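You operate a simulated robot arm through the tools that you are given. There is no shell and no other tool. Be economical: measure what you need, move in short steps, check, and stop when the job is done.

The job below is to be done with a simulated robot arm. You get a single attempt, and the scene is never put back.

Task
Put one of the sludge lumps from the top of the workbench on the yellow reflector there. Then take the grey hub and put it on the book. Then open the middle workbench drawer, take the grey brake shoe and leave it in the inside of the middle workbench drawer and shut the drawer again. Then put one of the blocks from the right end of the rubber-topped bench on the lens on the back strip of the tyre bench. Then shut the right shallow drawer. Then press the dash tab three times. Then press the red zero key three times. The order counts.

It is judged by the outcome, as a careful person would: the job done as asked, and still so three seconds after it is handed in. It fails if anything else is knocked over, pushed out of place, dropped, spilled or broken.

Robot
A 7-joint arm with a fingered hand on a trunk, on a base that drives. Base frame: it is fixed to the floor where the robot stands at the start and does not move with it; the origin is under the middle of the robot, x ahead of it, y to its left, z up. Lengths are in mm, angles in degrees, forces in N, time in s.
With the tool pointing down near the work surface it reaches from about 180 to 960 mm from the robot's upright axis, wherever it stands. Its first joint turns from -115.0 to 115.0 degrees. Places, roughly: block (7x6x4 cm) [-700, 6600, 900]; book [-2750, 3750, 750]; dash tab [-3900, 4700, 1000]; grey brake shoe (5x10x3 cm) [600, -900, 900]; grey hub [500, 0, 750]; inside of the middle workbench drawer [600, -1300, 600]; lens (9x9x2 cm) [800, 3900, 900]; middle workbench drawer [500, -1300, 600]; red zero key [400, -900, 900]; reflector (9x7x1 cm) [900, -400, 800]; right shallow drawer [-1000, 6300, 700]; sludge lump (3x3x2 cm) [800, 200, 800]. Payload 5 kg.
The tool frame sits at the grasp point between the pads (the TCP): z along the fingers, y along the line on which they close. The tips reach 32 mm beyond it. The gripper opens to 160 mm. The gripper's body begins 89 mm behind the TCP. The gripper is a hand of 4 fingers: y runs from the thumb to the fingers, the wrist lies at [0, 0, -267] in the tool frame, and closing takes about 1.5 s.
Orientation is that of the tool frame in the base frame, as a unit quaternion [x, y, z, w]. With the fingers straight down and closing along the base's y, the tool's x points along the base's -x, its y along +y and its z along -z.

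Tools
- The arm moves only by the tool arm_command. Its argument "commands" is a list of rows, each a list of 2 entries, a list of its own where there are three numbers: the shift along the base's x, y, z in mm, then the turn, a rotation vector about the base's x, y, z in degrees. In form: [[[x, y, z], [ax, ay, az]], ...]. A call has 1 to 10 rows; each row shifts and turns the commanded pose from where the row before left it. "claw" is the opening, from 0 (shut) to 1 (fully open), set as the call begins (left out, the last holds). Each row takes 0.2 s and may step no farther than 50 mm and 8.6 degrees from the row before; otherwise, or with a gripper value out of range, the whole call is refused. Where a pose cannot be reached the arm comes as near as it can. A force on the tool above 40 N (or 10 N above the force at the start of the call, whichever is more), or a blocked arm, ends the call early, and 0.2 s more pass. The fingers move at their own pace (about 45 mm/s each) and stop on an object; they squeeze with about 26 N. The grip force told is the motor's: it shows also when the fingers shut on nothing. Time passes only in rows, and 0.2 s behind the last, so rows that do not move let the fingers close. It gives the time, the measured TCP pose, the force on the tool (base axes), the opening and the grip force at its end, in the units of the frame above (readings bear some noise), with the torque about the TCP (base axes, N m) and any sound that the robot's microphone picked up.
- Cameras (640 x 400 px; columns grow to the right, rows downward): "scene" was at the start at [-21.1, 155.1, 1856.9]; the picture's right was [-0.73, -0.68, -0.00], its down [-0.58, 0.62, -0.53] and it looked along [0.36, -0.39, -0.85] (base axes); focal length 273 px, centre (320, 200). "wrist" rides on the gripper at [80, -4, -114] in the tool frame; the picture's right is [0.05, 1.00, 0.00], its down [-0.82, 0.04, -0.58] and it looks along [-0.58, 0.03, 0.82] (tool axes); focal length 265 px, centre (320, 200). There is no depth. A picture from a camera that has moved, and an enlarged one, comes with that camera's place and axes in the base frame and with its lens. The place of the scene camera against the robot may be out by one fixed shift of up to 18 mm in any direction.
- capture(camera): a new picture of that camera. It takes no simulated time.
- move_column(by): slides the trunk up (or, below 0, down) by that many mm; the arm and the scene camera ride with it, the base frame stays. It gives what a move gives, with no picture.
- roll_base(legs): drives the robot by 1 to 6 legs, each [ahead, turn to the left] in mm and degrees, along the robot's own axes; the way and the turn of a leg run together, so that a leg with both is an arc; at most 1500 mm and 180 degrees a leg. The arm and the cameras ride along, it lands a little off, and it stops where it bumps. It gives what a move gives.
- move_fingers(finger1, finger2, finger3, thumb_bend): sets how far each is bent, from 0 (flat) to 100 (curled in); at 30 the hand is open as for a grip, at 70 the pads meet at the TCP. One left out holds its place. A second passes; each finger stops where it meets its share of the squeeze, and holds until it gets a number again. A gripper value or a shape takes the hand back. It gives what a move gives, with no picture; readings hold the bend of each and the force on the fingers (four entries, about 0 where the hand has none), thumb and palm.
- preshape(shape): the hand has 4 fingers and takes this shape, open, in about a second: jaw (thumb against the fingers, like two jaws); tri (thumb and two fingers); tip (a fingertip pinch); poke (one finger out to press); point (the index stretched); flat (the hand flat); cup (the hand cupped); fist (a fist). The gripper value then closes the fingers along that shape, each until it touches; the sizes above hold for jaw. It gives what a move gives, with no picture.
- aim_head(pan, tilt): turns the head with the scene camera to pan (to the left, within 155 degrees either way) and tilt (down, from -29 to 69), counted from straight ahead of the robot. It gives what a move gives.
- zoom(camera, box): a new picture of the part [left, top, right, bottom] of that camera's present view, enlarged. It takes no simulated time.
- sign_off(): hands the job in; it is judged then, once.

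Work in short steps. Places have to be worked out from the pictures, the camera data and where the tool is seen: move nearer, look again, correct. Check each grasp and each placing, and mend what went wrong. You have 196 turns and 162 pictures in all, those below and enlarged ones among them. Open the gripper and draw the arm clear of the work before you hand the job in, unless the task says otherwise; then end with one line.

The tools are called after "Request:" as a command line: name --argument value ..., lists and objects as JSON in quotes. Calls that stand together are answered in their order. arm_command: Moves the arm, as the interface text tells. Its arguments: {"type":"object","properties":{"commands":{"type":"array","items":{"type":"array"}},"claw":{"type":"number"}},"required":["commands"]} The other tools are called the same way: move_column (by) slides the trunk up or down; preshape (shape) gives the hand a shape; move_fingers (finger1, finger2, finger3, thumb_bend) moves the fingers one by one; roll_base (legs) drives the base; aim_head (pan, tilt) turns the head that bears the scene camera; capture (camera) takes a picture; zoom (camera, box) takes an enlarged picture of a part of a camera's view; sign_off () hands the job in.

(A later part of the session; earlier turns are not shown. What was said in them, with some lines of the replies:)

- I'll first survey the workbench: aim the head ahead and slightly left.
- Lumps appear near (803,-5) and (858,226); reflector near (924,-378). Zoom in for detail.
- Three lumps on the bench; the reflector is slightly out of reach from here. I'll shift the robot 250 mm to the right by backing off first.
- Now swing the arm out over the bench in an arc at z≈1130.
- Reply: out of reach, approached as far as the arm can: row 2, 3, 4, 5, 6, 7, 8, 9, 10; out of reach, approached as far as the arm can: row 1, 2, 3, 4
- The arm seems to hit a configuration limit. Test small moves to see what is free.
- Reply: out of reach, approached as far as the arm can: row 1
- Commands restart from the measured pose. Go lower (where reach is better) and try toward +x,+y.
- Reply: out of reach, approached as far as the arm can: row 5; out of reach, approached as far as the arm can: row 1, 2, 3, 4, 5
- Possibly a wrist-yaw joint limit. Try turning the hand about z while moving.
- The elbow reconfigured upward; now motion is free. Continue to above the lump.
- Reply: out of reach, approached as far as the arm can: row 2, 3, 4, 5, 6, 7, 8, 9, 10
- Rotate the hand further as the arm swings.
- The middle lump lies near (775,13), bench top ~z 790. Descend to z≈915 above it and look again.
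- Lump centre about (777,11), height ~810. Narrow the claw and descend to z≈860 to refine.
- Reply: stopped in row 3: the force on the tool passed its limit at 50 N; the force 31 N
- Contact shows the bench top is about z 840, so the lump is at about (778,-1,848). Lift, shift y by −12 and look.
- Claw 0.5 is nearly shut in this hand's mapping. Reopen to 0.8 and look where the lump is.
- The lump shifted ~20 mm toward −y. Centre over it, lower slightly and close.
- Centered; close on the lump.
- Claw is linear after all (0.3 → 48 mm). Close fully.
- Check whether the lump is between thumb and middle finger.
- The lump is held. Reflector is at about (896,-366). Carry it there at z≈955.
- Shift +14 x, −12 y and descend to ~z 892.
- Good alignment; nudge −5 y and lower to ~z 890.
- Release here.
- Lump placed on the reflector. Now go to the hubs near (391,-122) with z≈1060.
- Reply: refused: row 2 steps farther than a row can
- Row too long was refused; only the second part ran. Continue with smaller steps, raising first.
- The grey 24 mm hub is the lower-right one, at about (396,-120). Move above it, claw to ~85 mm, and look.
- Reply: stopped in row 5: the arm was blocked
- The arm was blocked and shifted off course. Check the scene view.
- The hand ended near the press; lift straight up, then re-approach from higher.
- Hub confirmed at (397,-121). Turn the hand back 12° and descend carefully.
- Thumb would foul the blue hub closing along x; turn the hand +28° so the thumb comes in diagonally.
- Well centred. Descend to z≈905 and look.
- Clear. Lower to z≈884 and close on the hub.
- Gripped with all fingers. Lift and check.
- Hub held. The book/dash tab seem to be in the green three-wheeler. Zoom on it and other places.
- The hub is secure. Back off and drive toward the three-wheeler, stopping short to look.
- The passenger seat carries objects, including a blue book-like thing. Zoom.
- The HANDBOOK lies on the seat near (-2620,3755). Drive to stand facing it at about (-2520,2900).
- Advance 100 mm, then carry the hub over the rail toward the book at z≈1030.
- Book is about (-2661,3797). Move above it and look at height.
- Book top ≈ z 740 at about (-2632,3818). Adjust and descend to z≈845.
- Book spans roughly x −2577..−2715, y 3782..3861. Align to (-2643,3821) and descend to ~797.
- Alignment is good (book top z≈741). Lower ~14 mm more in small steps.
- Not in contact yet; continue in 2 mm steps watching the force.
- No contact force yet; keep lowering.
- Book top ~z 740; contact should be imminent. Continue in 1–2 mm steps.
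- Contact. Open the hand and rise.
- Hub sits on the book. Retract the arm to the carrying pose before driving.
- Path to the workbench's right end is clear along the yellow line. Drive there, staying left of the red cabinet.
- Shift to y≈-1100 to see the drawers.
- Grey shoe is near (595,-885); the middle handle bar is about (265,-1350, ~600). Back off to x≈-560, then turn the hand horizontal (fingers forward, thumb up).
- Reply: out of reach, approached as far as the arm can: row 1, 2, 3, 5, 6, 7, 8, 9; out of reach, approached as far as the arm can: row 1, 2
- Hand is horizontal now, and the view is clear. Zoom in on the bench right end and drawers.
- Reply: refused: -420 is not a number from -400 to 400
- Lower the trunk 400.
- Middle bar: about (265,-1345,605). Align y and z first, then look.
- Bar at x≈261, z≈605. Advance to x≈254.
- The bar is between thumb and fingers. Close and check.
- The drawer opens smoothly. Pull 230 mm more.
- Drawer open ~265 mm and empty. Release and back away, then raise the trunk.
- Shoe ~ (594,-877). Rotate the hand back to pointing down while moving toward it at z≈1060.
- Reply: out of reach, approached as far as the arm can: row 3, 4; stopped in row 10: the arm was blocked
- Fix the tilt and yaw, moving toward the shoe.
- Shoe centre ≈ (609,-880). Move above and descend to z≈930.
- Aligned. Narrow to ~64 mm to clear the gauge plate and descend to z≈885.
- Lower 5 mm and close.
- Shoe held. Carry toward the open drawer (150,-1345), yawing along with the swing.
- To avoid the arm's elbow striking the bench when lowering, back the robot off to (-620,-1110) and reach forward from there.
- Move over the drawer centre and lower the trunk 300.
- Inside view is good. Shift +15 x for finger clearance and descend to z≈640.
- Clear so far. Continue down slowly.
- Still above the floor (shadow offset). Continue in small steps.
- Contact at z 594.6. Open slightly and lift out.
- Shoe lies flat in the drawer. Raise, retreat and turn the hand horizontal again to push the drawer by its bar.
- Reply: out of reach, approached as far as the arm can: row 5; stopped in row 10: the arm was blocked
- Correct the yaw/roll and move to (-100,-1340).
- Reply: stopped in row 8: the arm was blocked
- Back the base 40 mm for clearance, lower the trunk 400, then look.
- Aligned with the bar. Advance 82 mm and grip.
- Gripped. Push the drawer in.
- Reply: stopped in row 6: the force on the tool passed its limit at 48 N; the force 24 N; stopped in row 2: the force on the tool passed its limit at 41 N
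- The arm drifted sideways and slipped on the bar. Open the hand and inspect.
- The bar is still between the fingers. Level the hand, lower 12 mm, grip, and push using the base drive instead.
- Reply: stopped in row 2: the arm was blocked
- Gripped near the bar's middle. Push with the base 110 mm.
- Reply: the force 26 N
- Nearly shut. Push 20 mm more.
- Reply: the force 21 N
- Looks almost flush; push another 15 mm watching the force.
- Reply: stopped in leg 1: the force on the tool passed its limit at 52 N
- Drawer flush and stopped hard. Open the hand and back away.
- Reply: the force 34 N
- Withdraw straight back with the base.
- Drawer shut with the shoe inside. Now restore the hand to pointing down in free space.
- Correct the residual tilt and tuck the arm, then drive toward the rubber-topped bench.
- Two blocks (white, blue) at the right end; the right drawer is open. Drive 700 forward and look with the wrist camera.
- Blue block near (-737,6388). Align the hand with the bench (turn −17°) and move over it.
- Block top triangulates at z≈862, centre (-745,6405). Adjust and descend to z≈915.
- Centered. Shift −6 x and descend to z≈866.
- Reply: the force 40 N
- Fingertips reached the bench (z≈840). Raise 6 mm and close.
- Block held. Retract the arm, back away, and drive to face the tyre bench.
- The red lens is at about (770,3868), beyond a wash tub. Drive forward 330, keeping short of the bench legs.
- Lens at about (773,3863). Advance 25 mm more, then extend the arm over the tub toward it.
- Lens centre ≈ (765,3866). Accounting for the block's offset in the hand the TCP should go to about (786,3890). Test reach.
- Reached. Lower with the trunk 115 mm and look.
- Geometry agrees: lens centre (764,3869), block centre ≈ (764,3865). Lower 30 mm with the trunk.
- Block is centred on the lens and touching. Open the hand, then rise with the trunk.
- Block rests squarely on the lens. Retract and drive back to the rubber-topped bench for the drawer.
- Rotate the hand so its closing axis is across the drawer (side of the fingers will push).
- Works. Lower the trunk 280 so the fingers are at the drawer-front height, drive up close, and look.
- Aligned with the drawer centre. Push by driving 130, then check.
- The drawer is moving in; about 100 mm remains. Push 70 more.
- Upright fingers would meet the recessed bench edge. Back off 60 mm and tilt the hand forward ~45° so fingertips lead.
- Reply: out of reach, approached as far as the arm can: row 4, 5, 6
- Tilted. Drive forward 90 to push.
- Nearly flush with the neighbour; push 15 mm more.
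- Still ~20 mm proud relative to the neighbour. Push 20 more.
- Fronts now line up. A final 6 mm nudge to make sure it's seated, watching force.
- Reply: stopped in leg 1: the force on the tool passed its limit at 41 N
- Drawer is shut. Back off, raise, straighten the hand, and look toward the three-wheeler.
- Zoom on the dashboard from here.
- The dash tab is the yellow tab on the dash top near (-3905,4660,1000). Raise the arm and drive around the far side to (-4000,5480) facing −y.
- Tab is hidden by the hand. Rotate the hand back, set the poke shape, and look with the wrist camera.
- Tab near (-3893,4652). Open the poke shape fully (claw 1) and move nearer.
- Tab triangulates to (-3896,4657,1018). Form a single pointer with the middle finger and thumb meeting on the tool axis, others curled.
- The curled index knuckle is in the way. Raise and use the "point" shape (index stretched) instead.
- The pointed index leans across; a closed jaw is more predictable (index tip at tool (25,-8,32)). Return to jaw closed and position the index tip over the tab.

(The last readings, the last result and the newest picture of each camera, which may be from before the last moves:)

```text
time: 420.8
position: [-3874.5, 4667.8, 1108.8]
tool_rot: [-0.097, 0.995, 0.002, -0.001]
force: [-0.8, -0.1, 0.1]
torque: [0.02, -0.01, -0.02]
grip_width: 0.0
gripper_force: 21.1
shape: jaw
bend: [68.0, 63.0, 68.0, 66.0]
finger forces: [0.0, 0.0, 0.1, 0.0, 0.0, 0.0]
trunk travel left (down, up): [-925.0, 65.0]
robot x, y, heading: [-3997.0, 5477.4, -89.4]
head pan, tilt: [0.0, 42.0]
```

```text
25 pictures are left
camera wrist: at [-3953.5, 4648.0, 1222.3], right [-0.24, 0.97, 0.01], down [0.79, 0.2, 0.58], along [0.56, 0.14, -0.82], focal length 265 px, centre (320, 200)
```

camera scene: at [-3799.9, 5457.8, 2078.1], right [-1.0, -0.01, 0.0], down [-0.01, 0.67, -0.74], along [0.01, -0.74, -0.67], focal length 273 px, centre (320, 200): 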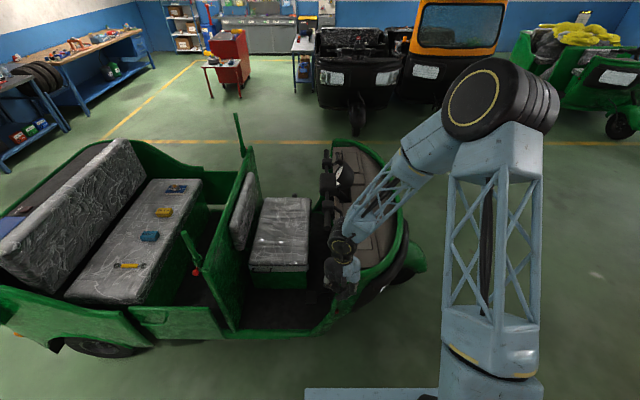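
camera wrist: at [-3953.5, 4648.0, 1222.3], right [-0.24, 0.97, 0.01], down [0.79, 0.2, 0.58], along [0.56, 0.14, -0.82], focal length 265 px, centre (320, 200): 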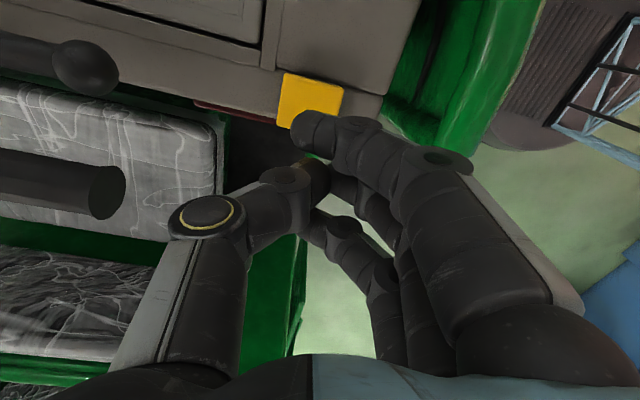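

Index tip is right above the tab. Descend to z≈1060, then press gently watching force/sound.

Request:
arm_command --commands '[[[0, 0, -25], [0, 0, 0]], [[0, 0, -20], [0, 0, 0]]]'

Request:
arm_command --commands '[[[0, 0, -4], [0, 0, 0]], [[0, 0, -4], [0, 0, 0]], [[0, 0, -4], [0, 0, 0]]]'

Request:
capture --camera "wrist"

```text
time: 421.4
position: [-3874.0, 4669.4, 1062.4]
tool_rot: [-0.097, 0.995, 0.003, -0.002]
force: [-0.2, -0.2, 1.0]
torque: [0.0, 0.01, 0.02]
grip_width: 0.0
gripper_force: 25.9
shape: jaw
bend: [69.0, 63.0, 68.0, 66.0]
finger forces: [0.0, 0.1, 0.0, 0.0, 0.0, 0.0]
trunk travel left (down, up): [-925.0, 65.0]
robot x, y, heading: [-3995.2, 5480.0, -89.5]
head pan, tilt: [0.0, 42.0]
```

```text
time: 422.2
position: [-3873.8, 4667.4, 1049.5]
tool_rot: [-0.096, 0.995, 0.003, -0.001]
force: [-1.1, 0.5, 1.8]
torque: [0.02, 0.02, -0.02]
grip_width: 0.0
gripper_force: 26.0
shape: jaw
bend: [69.0, 63.0, 68.0, 66.0]
finger forces: [0.1, 0.1, 0.0, 0.0, 0.0, 0.0]
trunk travel left (down, up): [-925.0, 65.0]
robot x, y, heading: [-3995.2, 5474.8, -89.3]
head pan, tilt: [0.0, 42.0]
```

```text
24 pictures are left
camera wrist: at [-3954.1, 4648.0, 1165.4], right [-0.24, 0.97, 0.01], down [0.79, 0.2, 0.58], along [0.56, 0.14, -0.82], focal length 265 px, centre (320, 200)
```

wrist: 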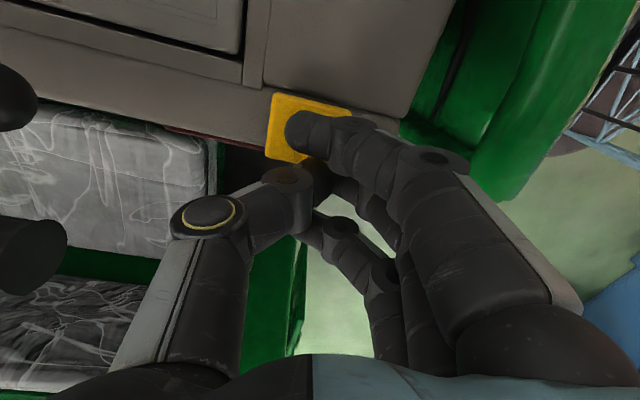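

Over the tab. Press down in small steps.

Request:
arm_command --commands '[[[0, 0, -3], [0, 0, 0]]]'

Request:
arm_command --commands '[[[0, 0, -3], [0, 0, 0]]]'

Request:
arm_command --commands '[[[0, 0, -3], [0, 0, 0]]]'

```text
time: 422.6
position: [-3874.6, 4669.8, 1048.0]
tool_rot: [-0.097, 0.995, 0.002, -0.001]
force: [0.3, 0.4, 3.4]
torque: [0.02, -0.02, 0.01]
grip_width: 0.0
gripper_force: 26.2
shape: jaw
bend: [69.0, 63.0, 68.0, 66.0]
finger forces: [0.0, 0.0, 0.0, 0.0, 0.0, 0.0]
trunk travel left (down, up): [-925.0, 65.0]
robot x, y, heading: [-3995.4, 5479.8, -89.2]
head pan, tilt: [0.0, 42.0]
heard: click
```

```text
time: 423.0
position: [-3875.2, 4669.5, 1045.2]
tool_rot: [-0.097, 0.995, 0.003, -0.001]
force: [0.6, 0.6, 6.7]
torque: [0.09, -0.04, -0.03]
grip_width: 0.0
gripper_force: 25.7
shape: jaw
bend: [69.0, 63.0, 68.0, 67.0]
finger forces: [0.0, 0.1, 0.0, 0.1, 0.0, 0.0]
trunk travel left (down, up): [-925.0, 65.0]
robot x, y, heading: [-3997.8, 5477.9, -89.6]
head pan, tilt: [0.0, 42.0]
```

```text
time: 423.4
position: [-3873.9, 4669.6, 1043.9]
tool_rot: [-0.097, 0.995, 0.001, 0.0]
force: [-0.3, 2.3, 22.9]
torque: [0.31, 0.16, -0.01]
grip_width: 0.1
gripper_force: 26.2
shape: jaw
bend: [69.0, 66.0, 68.0, 67.0]
finger forces: [0.0, 0.0, 0.0, 0.0, 0.1, 0.1]
trunk travel left (down, up): [-925.0, 65.0]
robot x, y, heading: [-3995.8, 5479.9, -89.3]
head pan, tilt: [0.0, 42.0]
```

Click heard: press 1. Release and press again.

Request:
arm_command --commands '[[[0, 0, 10], [0, 0, 0]], [[0, 0, 10], [0, 0, 0]], [[0, 0, 0], [0, 0, 0]], [[0, 0, 0], [0, 0, 0]]]'

Request:
arm_command --commands '[[[0, 0, -8], [0, 0, 0]], [[0, 0, -6], [0, 0, 0]], [[0, 0, -4], [0, 0, 0]], [[0, 0, 0], [0, 0, 0]]]'

```text
time: 424.4
position: [-3875.3, 4669.7, 1060.8]
tool_rot: [-0.097, 0.995, 0.003, -0.001]
force: [0.2, -0.3, -0.8]
torque: [0.02, 0.01, 0.03]
grip_width: 0.1
gripper_force: 25.8
shape: jaw
bend: [69.0, 64.0, 68.0, 67.0]
finger forces: [0.1, 0.1, 0.1, 0.1, 0.0, 0.1]
trunk travel left (down, up): [-925.0, 65.0]
robot x, y, heading: [-3993.4, 5476.4, -89.4]
head pan, tilt: [0.0, 42.0]
```

```text
time: 425.4
position: [-3874.3, 4669.0, 1043.6]
tool_rot: [-0.097, 0.995, 0.002, 0.0]
force: [-0.9, -0.5, 4.7]
torque: [0.02, 0.0, -0.01]
grip_width: 0.1
gripper_force: 25.1
shape: jaw
bend: [69.0, 64.0, 68.0, 67.0]
finger forces: [0.0, 0.0, 0.1, 0.0, 0.0, 0.0]
trunk travel left (down, up): [-925.0, 65.0]
robot x, y, heading: [-3996.5, 5474.5, -89.2]
head pan, tilt: [0.0, 42.0]
heard: click
```

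Press 2. Release and press a third time.

Request:
arm_command --commands '[[[0, 0, 10], [0, 0, 0]], [[0, 0, 10], [0, 0, 0]], [[0, 0, 0], [0, 0, 0]], [[0, 0, 0], [0, 0, 0]]]'

Request:
arm_command --commands '[[[0, 0, -8], [0, 0, 0]], [[0, 0, -6], [0, 0, 0]], [[0, 0, -5], [0, 0, 0]], [[0, 0, 0], [0, 0, 0]]]'

Request:
arm_command --commands '[[[0, 0, 20], [0, 0, 0]], [[0, 0, 40], [0, 0, 0]], [[0, 0, 45], [0, 0, 0]], [[0, 0, 45], [0, 0, 0]]]'

```text
time: 426.4
position: [-3874.4, 4669.1, 1063.4]
tool_rot: [-0.097, 0.995, 0.002, -0.001]
force: [-0.3, -0.9, -0.3]
torque: [0.02, 0.0, 0.0]
grip_width: 0.0
gripper_force: 25.8
shape: jaw
bend: [69.0, 64.0, 68.0, 67.0]
finger forces: [0.1, 0.0, 0.0, 0.0, 0.0, 0.0]
trunk travel left (down, up): [-925.0, 65.0]
robot x, y, heading: [-3998.9, 5479.0, -89.4]
head pan, tilt: [0.0, 42.0]
```

```text
time: 427.4
position: [-3875.2, 4669.4, 1043.6]
tool_rot: [-0.098, 0.995, 0.002, -0.001]
force: [-1.1, 0.2, 3.2]
torque: [0.0, -0.02, 0.01]
grip_width: 0.0
gripper_force: 25.8
shape: jaw
bend: [69.0, 64.0, 68.0, 67.0]
finger forces: [0.0, 0.1, 0.0, 0.0, 0.0, 0.1]
trunk travel left (down, up): [-925.0, 65.0]
robot x, y, heading: [-3993.1, 5479.2, -89.8]
head pan, tilt: [0.0, 42.0]
heard: click
```

```text
time: 428.4
position: [-3874.7, 4670.0, 1193.7]
tool_rot: [-0.098, 0.995, 0.002, -0.002]
force: [0.2, -0.1, 0.1]
torque: [-0.02, -0.04, 0.04]
grip_width: 0.0
gripper_force: 25.4
shape: jaw
bend: [69.0, 63.0, 69.0, 67.0]
finger forces: [0.1, 0.1, 0.1, 0.0, 0.1, 0.1]
trunk travel left (down, up): [-925.0, 65.0]
robot x, y, heading: [-3995.2, 5476.2, -89.4]
head pan, tilt: [0.0, 42.0]
```

Three clicks on the dash tab. Retract the arm and drive back to the workbench for the red zero key.

Request:
arm_command --commands '[[[0, 42, 0], [0, 0, 0]], [[0, 42, 0], [0, 0, 0]], [[0, 42, 0], [0, 0, 0]], [[0, 42, 0], [0, 0, 0]], [[0, 42, 0], [0, 0, 0]], [[0, 42, 0], [0, 0, 0]], [[0, 42, 0], [0, 0, 0]], [[0, 42, 0], [0, 0, 0]]]'

Request:
roll_base --legs '[[0, 89.4], [1500, 0], [1500, 0], [250, 0], [0, -90]]'

Request:
roll_base --legs '[[1500, 0], [1500, 0], [1500, 0], [1500, 0], [420, 0]]'

```text
time: 430.2
position: [-3872.8, 5007.0, 1194.4]
tool_rot: [-0.097, 0.995, 0.003, -0.002]
force: [0.0, 0.1, 0.3]
torque: [-0.04, 0.05, -0.03]
grip_width: 0.0
gripper_force: 26.2
shape: jaw
bend: [69.0, 63.0, 69.0, 67.0]
finger forces: [0.1, 0.0, 0.0, 0.0, 0.0, 0.0]
trunk travel left (down, up): [-925.0, 65.0]
robot x, y, heading: [-3995.7, 5476.4, -89.6]
head pan, tilt: [0.0, 42.0]
```

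```text
time: 454.1
position: [-638.8, 4998.6, 1193.7]
tool_rot: [-0.088, 0.996, 0.002, -0.001]
force: [-0.2, 0.0, 0.2]
torque: [-0.01, -0.05, 0.02]
grip_width: 0.0
gripper_force: 25.7
shape: jaw
bend: [69.0, 63.0, 69.0, 67.0]
finger forces: [0.0, 0.0, 0.0, 0.1, 0.1, 0.0]
trunk travel left (down, up): [-925.0, 65.0]
robot x, y, heading: [-746.0, 5470.0, -90.4]
head pan, tilt: [0.0, 42.0]
```

```text
time: 484.9
position: [-665.4, -1437.3, 1194.6]
tool_rot: [-0.094, 0.996, 0.004, -0.002]
force: [-0.7, -0.5, -0.5]
torque: [0.01, 0.02, -0.03]
grip_width: 0.1
gripper_force: 26.5
shape: jaw
bend: [69.0, 63.0, 69.0, 67.0]
finger forces: [0.2, 0.0, 0.0, 0.0, 0.0, 0.1]
trunk travel left (down, up): [-925.0, 65.0]
robot x, y, heading: [-782.7, -965.3, -89.6]
head pan, tilt: [0.0, 42.0]
```

Turn to face the workbench and approach.

Request:
roll_base --legs '[[0, 89.6], [530, 0]]'

Request:
move_column --by -160

Request:
aim_head --pan 0 --tilt 50

Request:
capture --camera "scene"

```text
time: 492.0
position: [225.3, -860.7, 1194.6]
tool_rot: [0.765, -0.644, -0.002, 0.004]
force: [0.5, -0.3, 0.5]
torque: [0.04, 0.03, 0.01]
grip_width: 0.0
gripper_force: 26.2
shape: jaw
bend: [69.0, 63.0, 69.0, 67.0]
finger forces: [0.0, 0.1, 0.0, 0.0, 0.0, 0.0]
trunk travel left (down, up): [-925.0, 65.0]
robot x, y, heading: [-244.5, -969.2, -0.7]
head pan, tilt: [0.0, 42.0]
```

```text
time: 493.8
position: [224.4, -861.3, 1034.0]
tool_rot: [0.765, -0.644, -0.002, 0.003]
force: [0.6, -0.1, -0.5]
torque: [0.01, -0.01, -0.04]
grip_width: 0.0
gripper_force: 26.0
shape: jaw
bend: [69.0, 63.0, 69.0, 67.0]
finger forces: [0.0, 0.0, 0.0, 0.0, 0.0, 0.1]
trunk travel left (down, up): [-765.0, 225.0]
robot x, y, heading: [-250.2, -971.9, -0.9]
head pan, tilt: [0.0, 42.0]
```

```text
time: 494.5
position: [224.2, -860.8, 1034.0]
tool_rot: [0.765, -0.644, -0.001, 0.003]
force: [-0.5, -0.4, -0.1]
torque: [0.01, 0.0, -0.01]
grip_width: 0.3
gripper_force: 26.4
shape: jaw
bend: [69.0, 63.0, 69.0, 67.0]
finger forces: [0.0, 0.0, 0.0, 0.1, 0.0, 0.0]
trunk travel left (down, up): [-765.0, 225.0]
robot x, y, heading: [-248.1, -969.7, -0.6]
head pan, tilt: [0.0, 50.0]
```

```text
23 pictures are left
camera scene: at [-237.0, -765.1, 1906.9], right [-0.01, -1.0, 0.0], down [-0.77, 0.01, -0.64], along [0.64, -0.01, -0.77], focal length 273 px, centre (320, 200)
```

scene: 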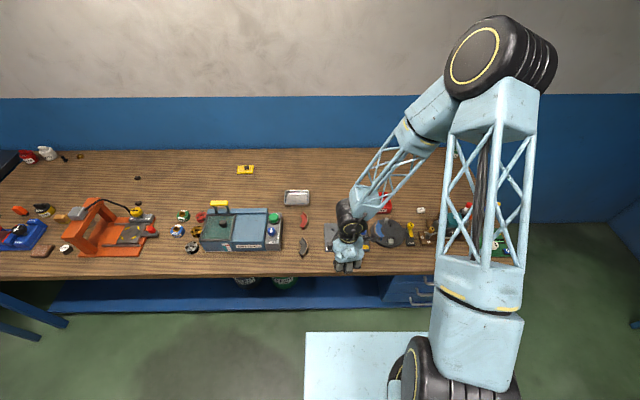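

Move the hand toward the key at about (381,-916) and look.

Request:
arm_command --commands '[[[40, -15, 0], [0, 0, 0]], [[40, -20, 0], [0, 0, 0]], [[40, -20, 0], [0, 0, 0]], [[40, -15, -30], [0, 0, 0]]]'

Request:
capture --camera "wrist"

```text
refused: row 4 steps farther than a row can; nothing moved
```

```text
22 pictures are left
camera wrist: at [241.4, -940.2, 1148.9], right [-0.98, -0.22, 0.01], down [-0.18, 0.8, 0.58], along [-0.13, 0.56, -0.82], focal length 265 px, centre (320, 200)
```

wrist: 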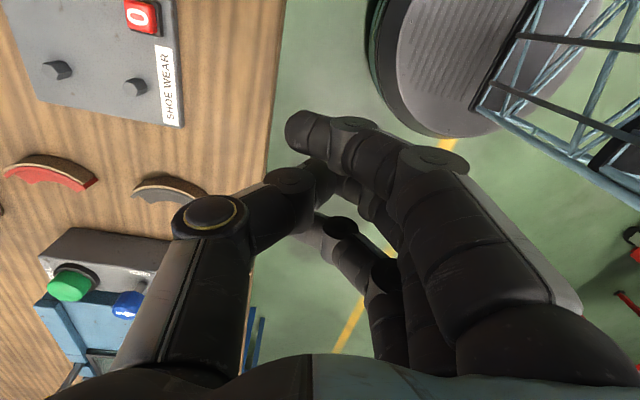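

Key ≈ (388,-905). Move nearer with legal steps.

Request:
arm_command --commands '[[[40, -15, 0], [0, 0, 0]], [[40, -18, 0], [0, 0, 0]], [[40, -18, 0], [0, 0, 0]], [[38, -13, 0], [0, 0, 0]]]'

Request:
capture --camera "wrist"

```text
time: 495.5
position: [383.8, -925.5, 1034.1]
tool_rot: [0.765, -0.644, -0.002, 0.003]
force: [-0.6, -0.5, 0.3]
torque: [0.0, 0.01, 0.03]
grip_width: 0.1
gripper_force: 25.9
shape: jaw
bend: [69.0, 63.0, 69.0, 67.0]
finger forces: [0.1, 0.1, 0.0, 0.0, 0.1, 0.0]
trunk travel left (down, up): [-765.0, 225.0]
robot x, y, heading: [-245.1, -966.8, -0.7]
head pan, tilt: [0.0, 50.0]
```

```text
21 pictures are left
camera wrist: at [401.2, -1004.8, 1148.5], right [-0.98, -0.22, 0.01], down [-0.18, 0.8, 0.58], along [-0.13, 0.56, -0.82], focal length 265 px, centre (320, 200)
```

wrist: 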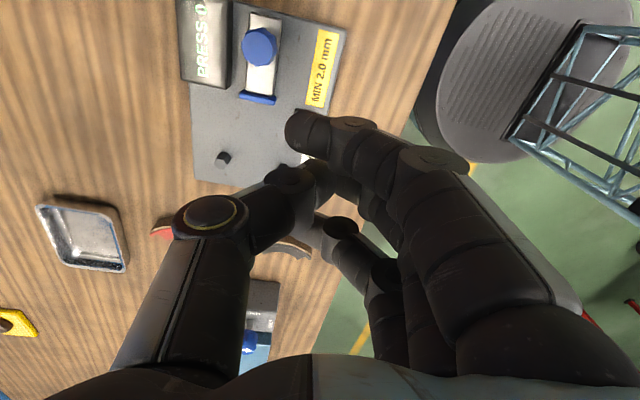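

Key is hidden by the index finger; shift +50 in y to expose it.

Request:
arm_command --commands '[[[0, 25, 0], [0, 0, 0]], [[0, 25, -30], [0, 0, 0]]]'

Request:
capture --camera "wrist"

```text
time: 496.1
position: [382.8, -873.5, 1002.4]
tool_rot: [0.765, -0.644, -0.001, 0.004]
force: [-0.7, -0.3, -0.1]
torque: [0.03, 0.0, -0.05]
grip_width: 0.0
gripper_force: 26.3
shape: jaw
bend: [69.0, 63.0, 69.0, 67.0]
finger forces: [0.0, 0.1, 0.1, 0.1, 0.1, 0.1]
trunk travel left (down, up): [-765.0, 225.0]
robot x, y, heading: [-248.2, -975.2, -0.7]
head pan, tilt: [0.0, 50.0]
```

```text
20 pictures are left
camera wrist: at [400.2, -953.5, 1117.2], right [-0.98, -0.22, 0.01], down [-0.18, 0.8, 0.58], along [-0.13, 0.56, -0.82], focal length 265 px, centre (320, 200)
```

wrist: 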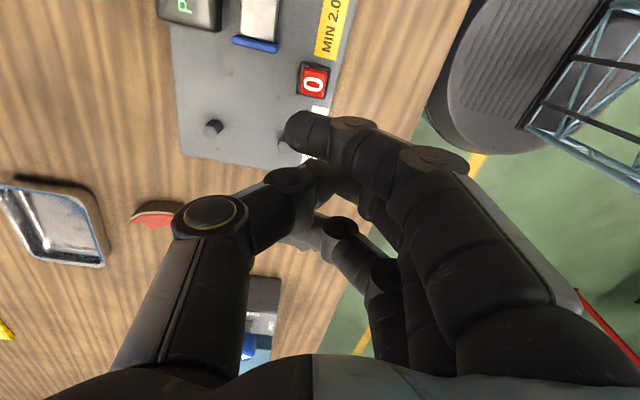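

Key top triangulates to (394,-904,863). Tilt the hand ~12° so the index tip is lowest, position it above the key, and descend to z≈930.

Request:
arm_command --commands '[[[-1, -7, 0], [6, 1.2, 0]], [[-1, -7, 0], [6, 1.2, 0]], [[0, 0, -35], [0, 0, 0]], [[0, 0, -35], [0, 0, 0]]]'

Request:
capture --camera "wrist"

```text
time: 497.1
position: [381.5, -891.2, 934.2]
tool_rot: [0.76, -0.641, -0.085, -0.065]
force: [-0.8, -0.5, -0.1]
torque: [-0.04, -0.01, -0.04]
grip_width: 0.1
gripper_force: 25.9
shape: jaw
bend: [69.0, 63.0, 69.0, 67.0]
finger forces: [0.1, 0.0, 0.0, 0.0, 0.1, 0.0]
trunk travel left (down, up): [-765.0, 225.0]
robot x, y, heading: [-249.1, -970.8, -0.8]
head pan, tilt: [0.0, 50.0]
```

```text
19 pictures are left
camera wrist: at [402.5, -991.5, 1029.0], right [-0.98, -0.22, 0.0], down [-0.15, 0.66, 0.74], along [-0.16, 0.72, -0.68], focal length 265 px, centre (320, 200)
```

wrist: 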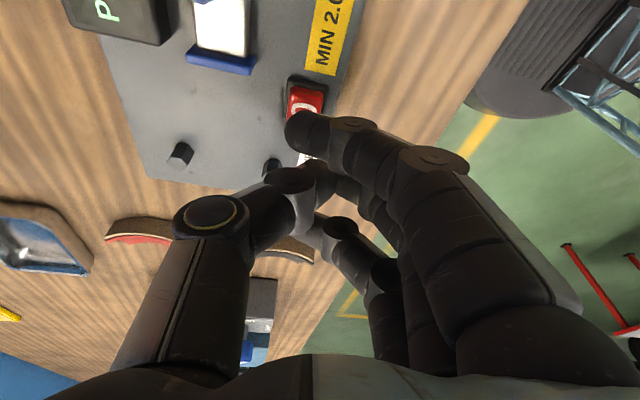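

Index tip is vertically above the key. Descend 26 mm, then press in small steps.

Request:
arm_command --commands '[[[0, 0, -15], [0, 0, 0]], [[0, 0, -11], [0, 0, 0]]]'

Request:
arm_command --commands '[[[0, 0, -3], [0, 0, 0]]]'

Request:
arm_command --commands '[[[0, 0, -3], [0, 0, 0]]]'

Request:
zoom --camera "wrist" --box '[240, 40, 380, 180]'

```text
time: 497.7
position: [381.2, -890.1, 907.1]
tool_rot: [0.761, -0.64, -0.084, -0.063]
force: [0.7, 0.1, -0.3]
torque: [0.0, 0.02, 0.0]
grip_width: 0.1
gripper_force: 26.0
shape: jaw
bend: [69.0, 63.0, 69.0, 67.0]
finger forces: [0.1, 0.1, 0.1, 0.0, 0.0, 0.0]
trunk travel left (down, up): [-765.0, 225.0]
robot x, y, heading: [-248.8, -974.8, -0.9]
head pan, tilt: [0.0, 50.0]
```

```text
time: 498.1
position: [381.5, -889.2, 905.6]
tool_rot: [0.761, -0.64, -0.085, -0.064]
force: [0.7, 0.7, -0.2]
torque: [0.01, 0.03, 0.01]
grip_width: 0.0
gripper_force: 25.8
shape: jaw
bend: [69.0, 63.0, 69.0, 67.0]
finger forces: [0.1, 0.1, 0.1, 0.0, 0.0, 0.1]
trunk travel left (down, up): [-765.0, 225.0]
robot x, y, heading: [-248.2, -972.1, -0.9]
head pan, tilt: [0.0, 50.0]
```

```text
time: 498.5
position: [380.5, -889.8, 901.6]
tool_rot: [0.761, -0.641, -0.084, -0.064]
force: [0.2, -1.2, 0.2]
torque: [-0.01, 0.01, -0.02]
grip_width: 0.0
gripper_force: 25.8
shape: jaw
bend: [69.0, 63.0, 69.0, 67.0]
finger forces: [0.0, 0.0, 0.0, 0.0, 0.0, 0.0]
trunk travel left (down, up): [-765.0, 225.0]
robot x, y, heading: [-247.8, -970.6, -0.7]
head pan, tilt: [0.0, 50.0]
```

```text
2.86 times, centred on (310, 110) of wrist
camera zoom: at [401.8, -990.3, 996.9], right [-0.98, -0.22, 0.0], down [-0.15, 0.66, 0.74], along [-0.16, 0.72, -0.68], focal length 758 px, centre (349, 457)
```

zoom: 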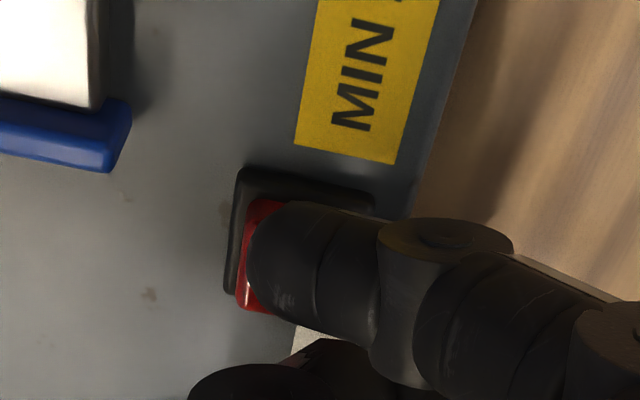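

Index tip is squarely over the red key. Continue pressing in small steps.

Request:
arm_command --commands '[[[0, 0, -3], [0, 0, 0]]]'

Request:
arm_command --commands '[[[0, 0, -3], [0, 0, 0]]]'

Request:
arm_command --commands '[[[0, 0, -2], [0, 0, 0]]]'

```text
time: 498.9
position: [381.2, -889.6, 898.1]
tool_rot: [0.761, -0.64, -0.084, -0.064]
force: [0.1, -0.4, 1.1]
torque: [-0.03, -0.01, -0.01]
grip_width: 0.3
gripper_force: 26.2
shape: jaw
bend: [69.0, 63.0, 69.0, 67.0]
finger forces: [1.2, 0.0, 0.1, 0.1, 0.0, 0.0]
trunk travel left (down, up): [-765.0, 225.0]
robot x, y, heading: [-250.6, -973.3, -0.7]
head pan, tilt: [0.0, 50.0]
```

```text
time: 499.3
position: [380.7, -890.1, 896.5]
tool_rot: [0.761, -0.64, -0.085, -0.063]
force: [-1.7, 0.0, 3.5]
torque: [-0.11, 0.02, -0.08]
grip_width: 0.0
gripper_force: 26.0
shape: jaw
bend: [70.0, 63.0, 69.0, 67.0]
finger forces: [3.4, 0.1, 0.1, 0.0, 0.0, 0.0]
trunk travel left (down, up): [-765.0, 225.0]
robot x, y, heading: [-247.4, -965.4, -0.7]
head pan, tilt: [0.0, 50.0]
heard: click
```

```text
time: 499.7
position: [379.5, -889.0, 894.6]
tool_rot: [0.761, -0.641, -0.083, -0.064]
force: [-4.6, -2.0, 10.6]
torque: [-0.33, -0.1, -0.13]
grip_width: 0.0
gripper_force: 25.8
shape: jaw
bend: [71.0, 63.0, 69.0, 67.0]
finger forces: [11.0, 0.1, 0.0, 0.1, 0.1, 0.1]
trunk travel left (down, up): [-765.0, 225.0]
robot x, y, heading: [-250.0, -973.0, -0.8]
head pan, tilt: [0.0, 50.0]
```

Click: press 1. Release and press again.

Request:
arm_command --commands '[[[1, 0, 8], [0, 0, 0]], [[0, 0, 8], [0, 0, 0]], [[0, 0, 0], [0, 0, 0]], [[0, 0, 0], [0, 0, 0]]]'

Request:
arm_command --commands '[[[0, 0, -7], [0, 0, 0]], [[0, 0, -5], [0, 0, 0]], [[0, 0, -3], [0, 0, 0]], [[0, 0, 0], [0, 0, 0]]]'

```text
time: 500.7
position: [381.1, -889.2, 910.1]
tool_rot: [0.761, -0.64, -0.085, -0.064]
force: [0.2, -0.4, 0.2]
torque: [0.0, -0.02, 0.01]
grip_width: 0.0
gripper_force: 26.2
shape: jaw
bend: [69.0, 63.0, 69.0, 67.0]
finger forces: [0.0, 0.0, 0.0, 0.0, 0.1, 0.0]
trunk travel left (down, up): [-765.0, 225.0]
robot x, y, heading: [-250.7, -970.9, -0.8]
head pan, tilt: [0.0, 50.0]
```

```text
time: 501.7
position: [380.1, -889.0, 894.7]
tool_rot: [0.761, -0.64, -0.084, -0.064]
force: [-2.8, -0.6, 6.9]
torque: [-0.21, -0.09, -0.07]
grip_width: 0.3
gripper_force: 25.8
shape: jaw
bend: [70.0, 63.0, 69.0, 67.0]
finger forces: [7.4, 0.0, 0.0, 0.0, 0.0, 0.0]
trunk travel left (down, up): [-765.0, 225.0]
robot x, y, heading: [-248.2, -975.4, -0.8]
head pan, tilt: [0.0, 50.0]
heard: click
```

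Press 2. Once more, then withdraw.

Request:
arm_command --commands '[[[0, 0, 8], [0, 0, 0]], [[0, 0, 8], [0, 0, 0]], [[0, 0, 0], [0, 0, 0]], [[0, 0, 0], [0, 0, 0]]]'

Request:
arm_command --commands '[[[0, 0, -7], [0, 0, 0]], [[0, 0, -5], [0, 0, 0]], [[0, 0, -4], [0, 0, 0]], [[0, 0, 0], [0, 0, 0]]]'

Request:
arm_command --commands '[[[0, 0, 20], [0, 0, 0]], [[0, 0, 40], [0, 0, 0]], [[0, 0, 45], [0, 0, 0]], [[0, 0, 45], [0, 0, 0]]]'

Request:
capture --camera "wrist"

```text
time: 502.7
position: [381.5, -889.3, 912.2]
tool_rot: [0.761, -0.64, -0.084, -0.063]
force: [-0.4, -0.4, -0.1]
torque: [-0.02, 0.04, -0.01]
grip_width: 0.1
gripper_force: 25.9
shape: jaw
bend: [69.0, 63.0, 69.0, 67.0]
finger forces: [0.0, 0.0, 0.0, 0.0, 0.0, 0.0]
trunk travel left (down, up): [-765.0, 225.0]
robot x, y, heading: [-248.4, -969.6, -0.7]
head pan, tilt: [0.0, 50.0]
```

```text
time: 503.7
position: [380.3, -888.7, 896.7]
tool_rot: [0.761, -0.64, -0.085, -0.064]
force: [-2.9, -1.2, 6.0]
torque: [-0.2, -0.04, -0.07]
grip_width: 0.1
gripper_force: 25.7
shape: jaw
bend: [70.0, 63.0, 69.0, 67.0]
finger forces: [7.1, 0.1, 0.0, 0.0, 0.1, 0.1]
trunk travel left (down, up): [-765.0, 225.0]
robot x, y, heading: [-246.7, -972.4, -0.7]
head pan, tilt: [0.0, 50.0]
heard: click
```

```text
time: 504.7
position: [379.8, -887.9, 1045.5]
tool_rot: [0.761, -0.64, -0.085, -0.063]
force: [-1.3, 0.3, 1.1]
torque: [-0.01, -0.01, -0.02]
grip_width: 0.0
gripper_force: 25.8
shape: jaw
bend: [69.0, 63.0, 69.0, 67.0]
finger forces: [0.0, 0.0, 0.0, 0.0, 0.0, 0.0]
trunk travel left (down, up): [-765.0, 225.0]
robot x, y, heading: [-249.3, -971.8, -0.7]
head pan, tilt: [0.0, 50.0]
```

```text
17 pictures are left
camera wrist: at [401.0, -989.8, 1140.9], right [-0.98, -0.22, 0.0], down [-0.15, 0.66, 0.74], along [-0.16, 0.72, -0.68], focal length 265 px, centre (320, 200)
```

wrist: 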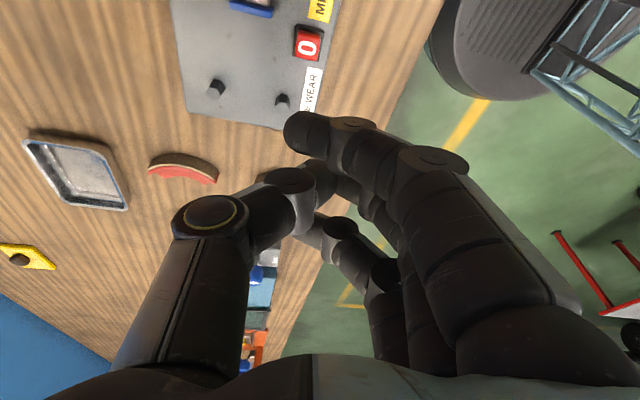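

Three clicks on the red zero key. Back away, open the gripper, and take a last look.

Request:
roll_base --legs '[[-400, 0]]'

Request:
arm_command --commands '[[[0, 0, 0], [0, 0, 0]], [[0, 0, 0], [0, 0, 0]], [[0, 0, 0], [0, 0, 0]], [[0, 0, 0], [0, 0, 0]], [[0, 0, 0], [0, 0, 0]], [[0, 0, 0], [0, 0, 0]], [[0, 0, 0], [0, 0, 0]], [[0, 0, 0], [0, 0, 0]]]' --claw 1.0

Request:
capture --camera "scene"

```text
time: 507.2
position: [-16.1, -885.6, 1045.0]
tool_rot: [0.76, -0.641, -0.084, -0.064]
force: [0.0, -0.1, 0.3]
torque: [0.01, 0.0, -0.03]
grip_width: 0.0
gripper_force: 25.9
shape: jaw
bend: [69.0, 63.0, 69.0, 67.0]
finger forces: [0.0, 0.0, 0.0, 0.0, 0.0, 0.0]
trunk travel left (down, up): [-765.0, 225.0]
robot x, y, heading: [-645.2, -967.9, -1.1]
head pan, tilt: [0.0, 50.0]
```

```text
time: 509.0
position: [-15.9, -884.8, 1044.5]
tool_rot: [0.76, -0.641, -0.084, -0.064]
force: [1.0, -0.8, -0.2]
torque: [-0.01, 0.0, 0.04]
grip_width: 159.9
gripper_force: 0.0
shape: jaw
bend: [30.0, 30.0, 30.0, 30.0]
finger forces: [0.0, 0.0, 0.1, 0.0, 0.1, 0.0]
trunk travel left (down, up): [-765.0, 225.0]
robot x, y, heading: [-651.4, -968.1, -0.9]
head pan, tilt: [0.0, 50.0]
```

```text
16 pictures are left
camera scene: at [-633.8, -759.8, 1906.8], right [-0.01, -1.0, 0.0], down [-0.77, 0.01, -0.64], along [0.64, -0.01, -0.77], focal length 273 px, centre (320, 200)
```

scene: 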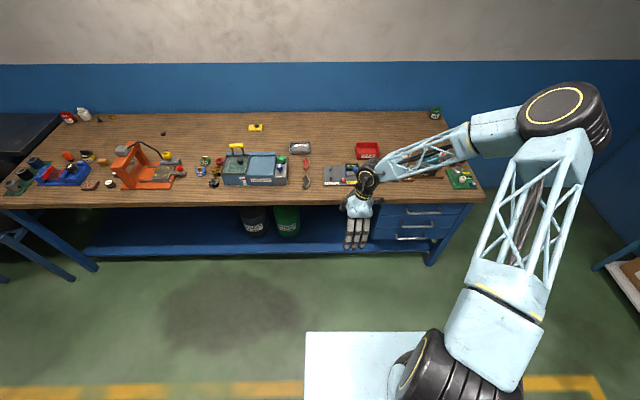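

All is in place, the drawers are shut, the gripper is open and the arm is clear of the work; handing in.

Request:
sign_off

```text
The job is handed in.
```

I did all seven steps in the order you gave and handed the job in; I heard three clicks each for the dash tab and the red zero key.
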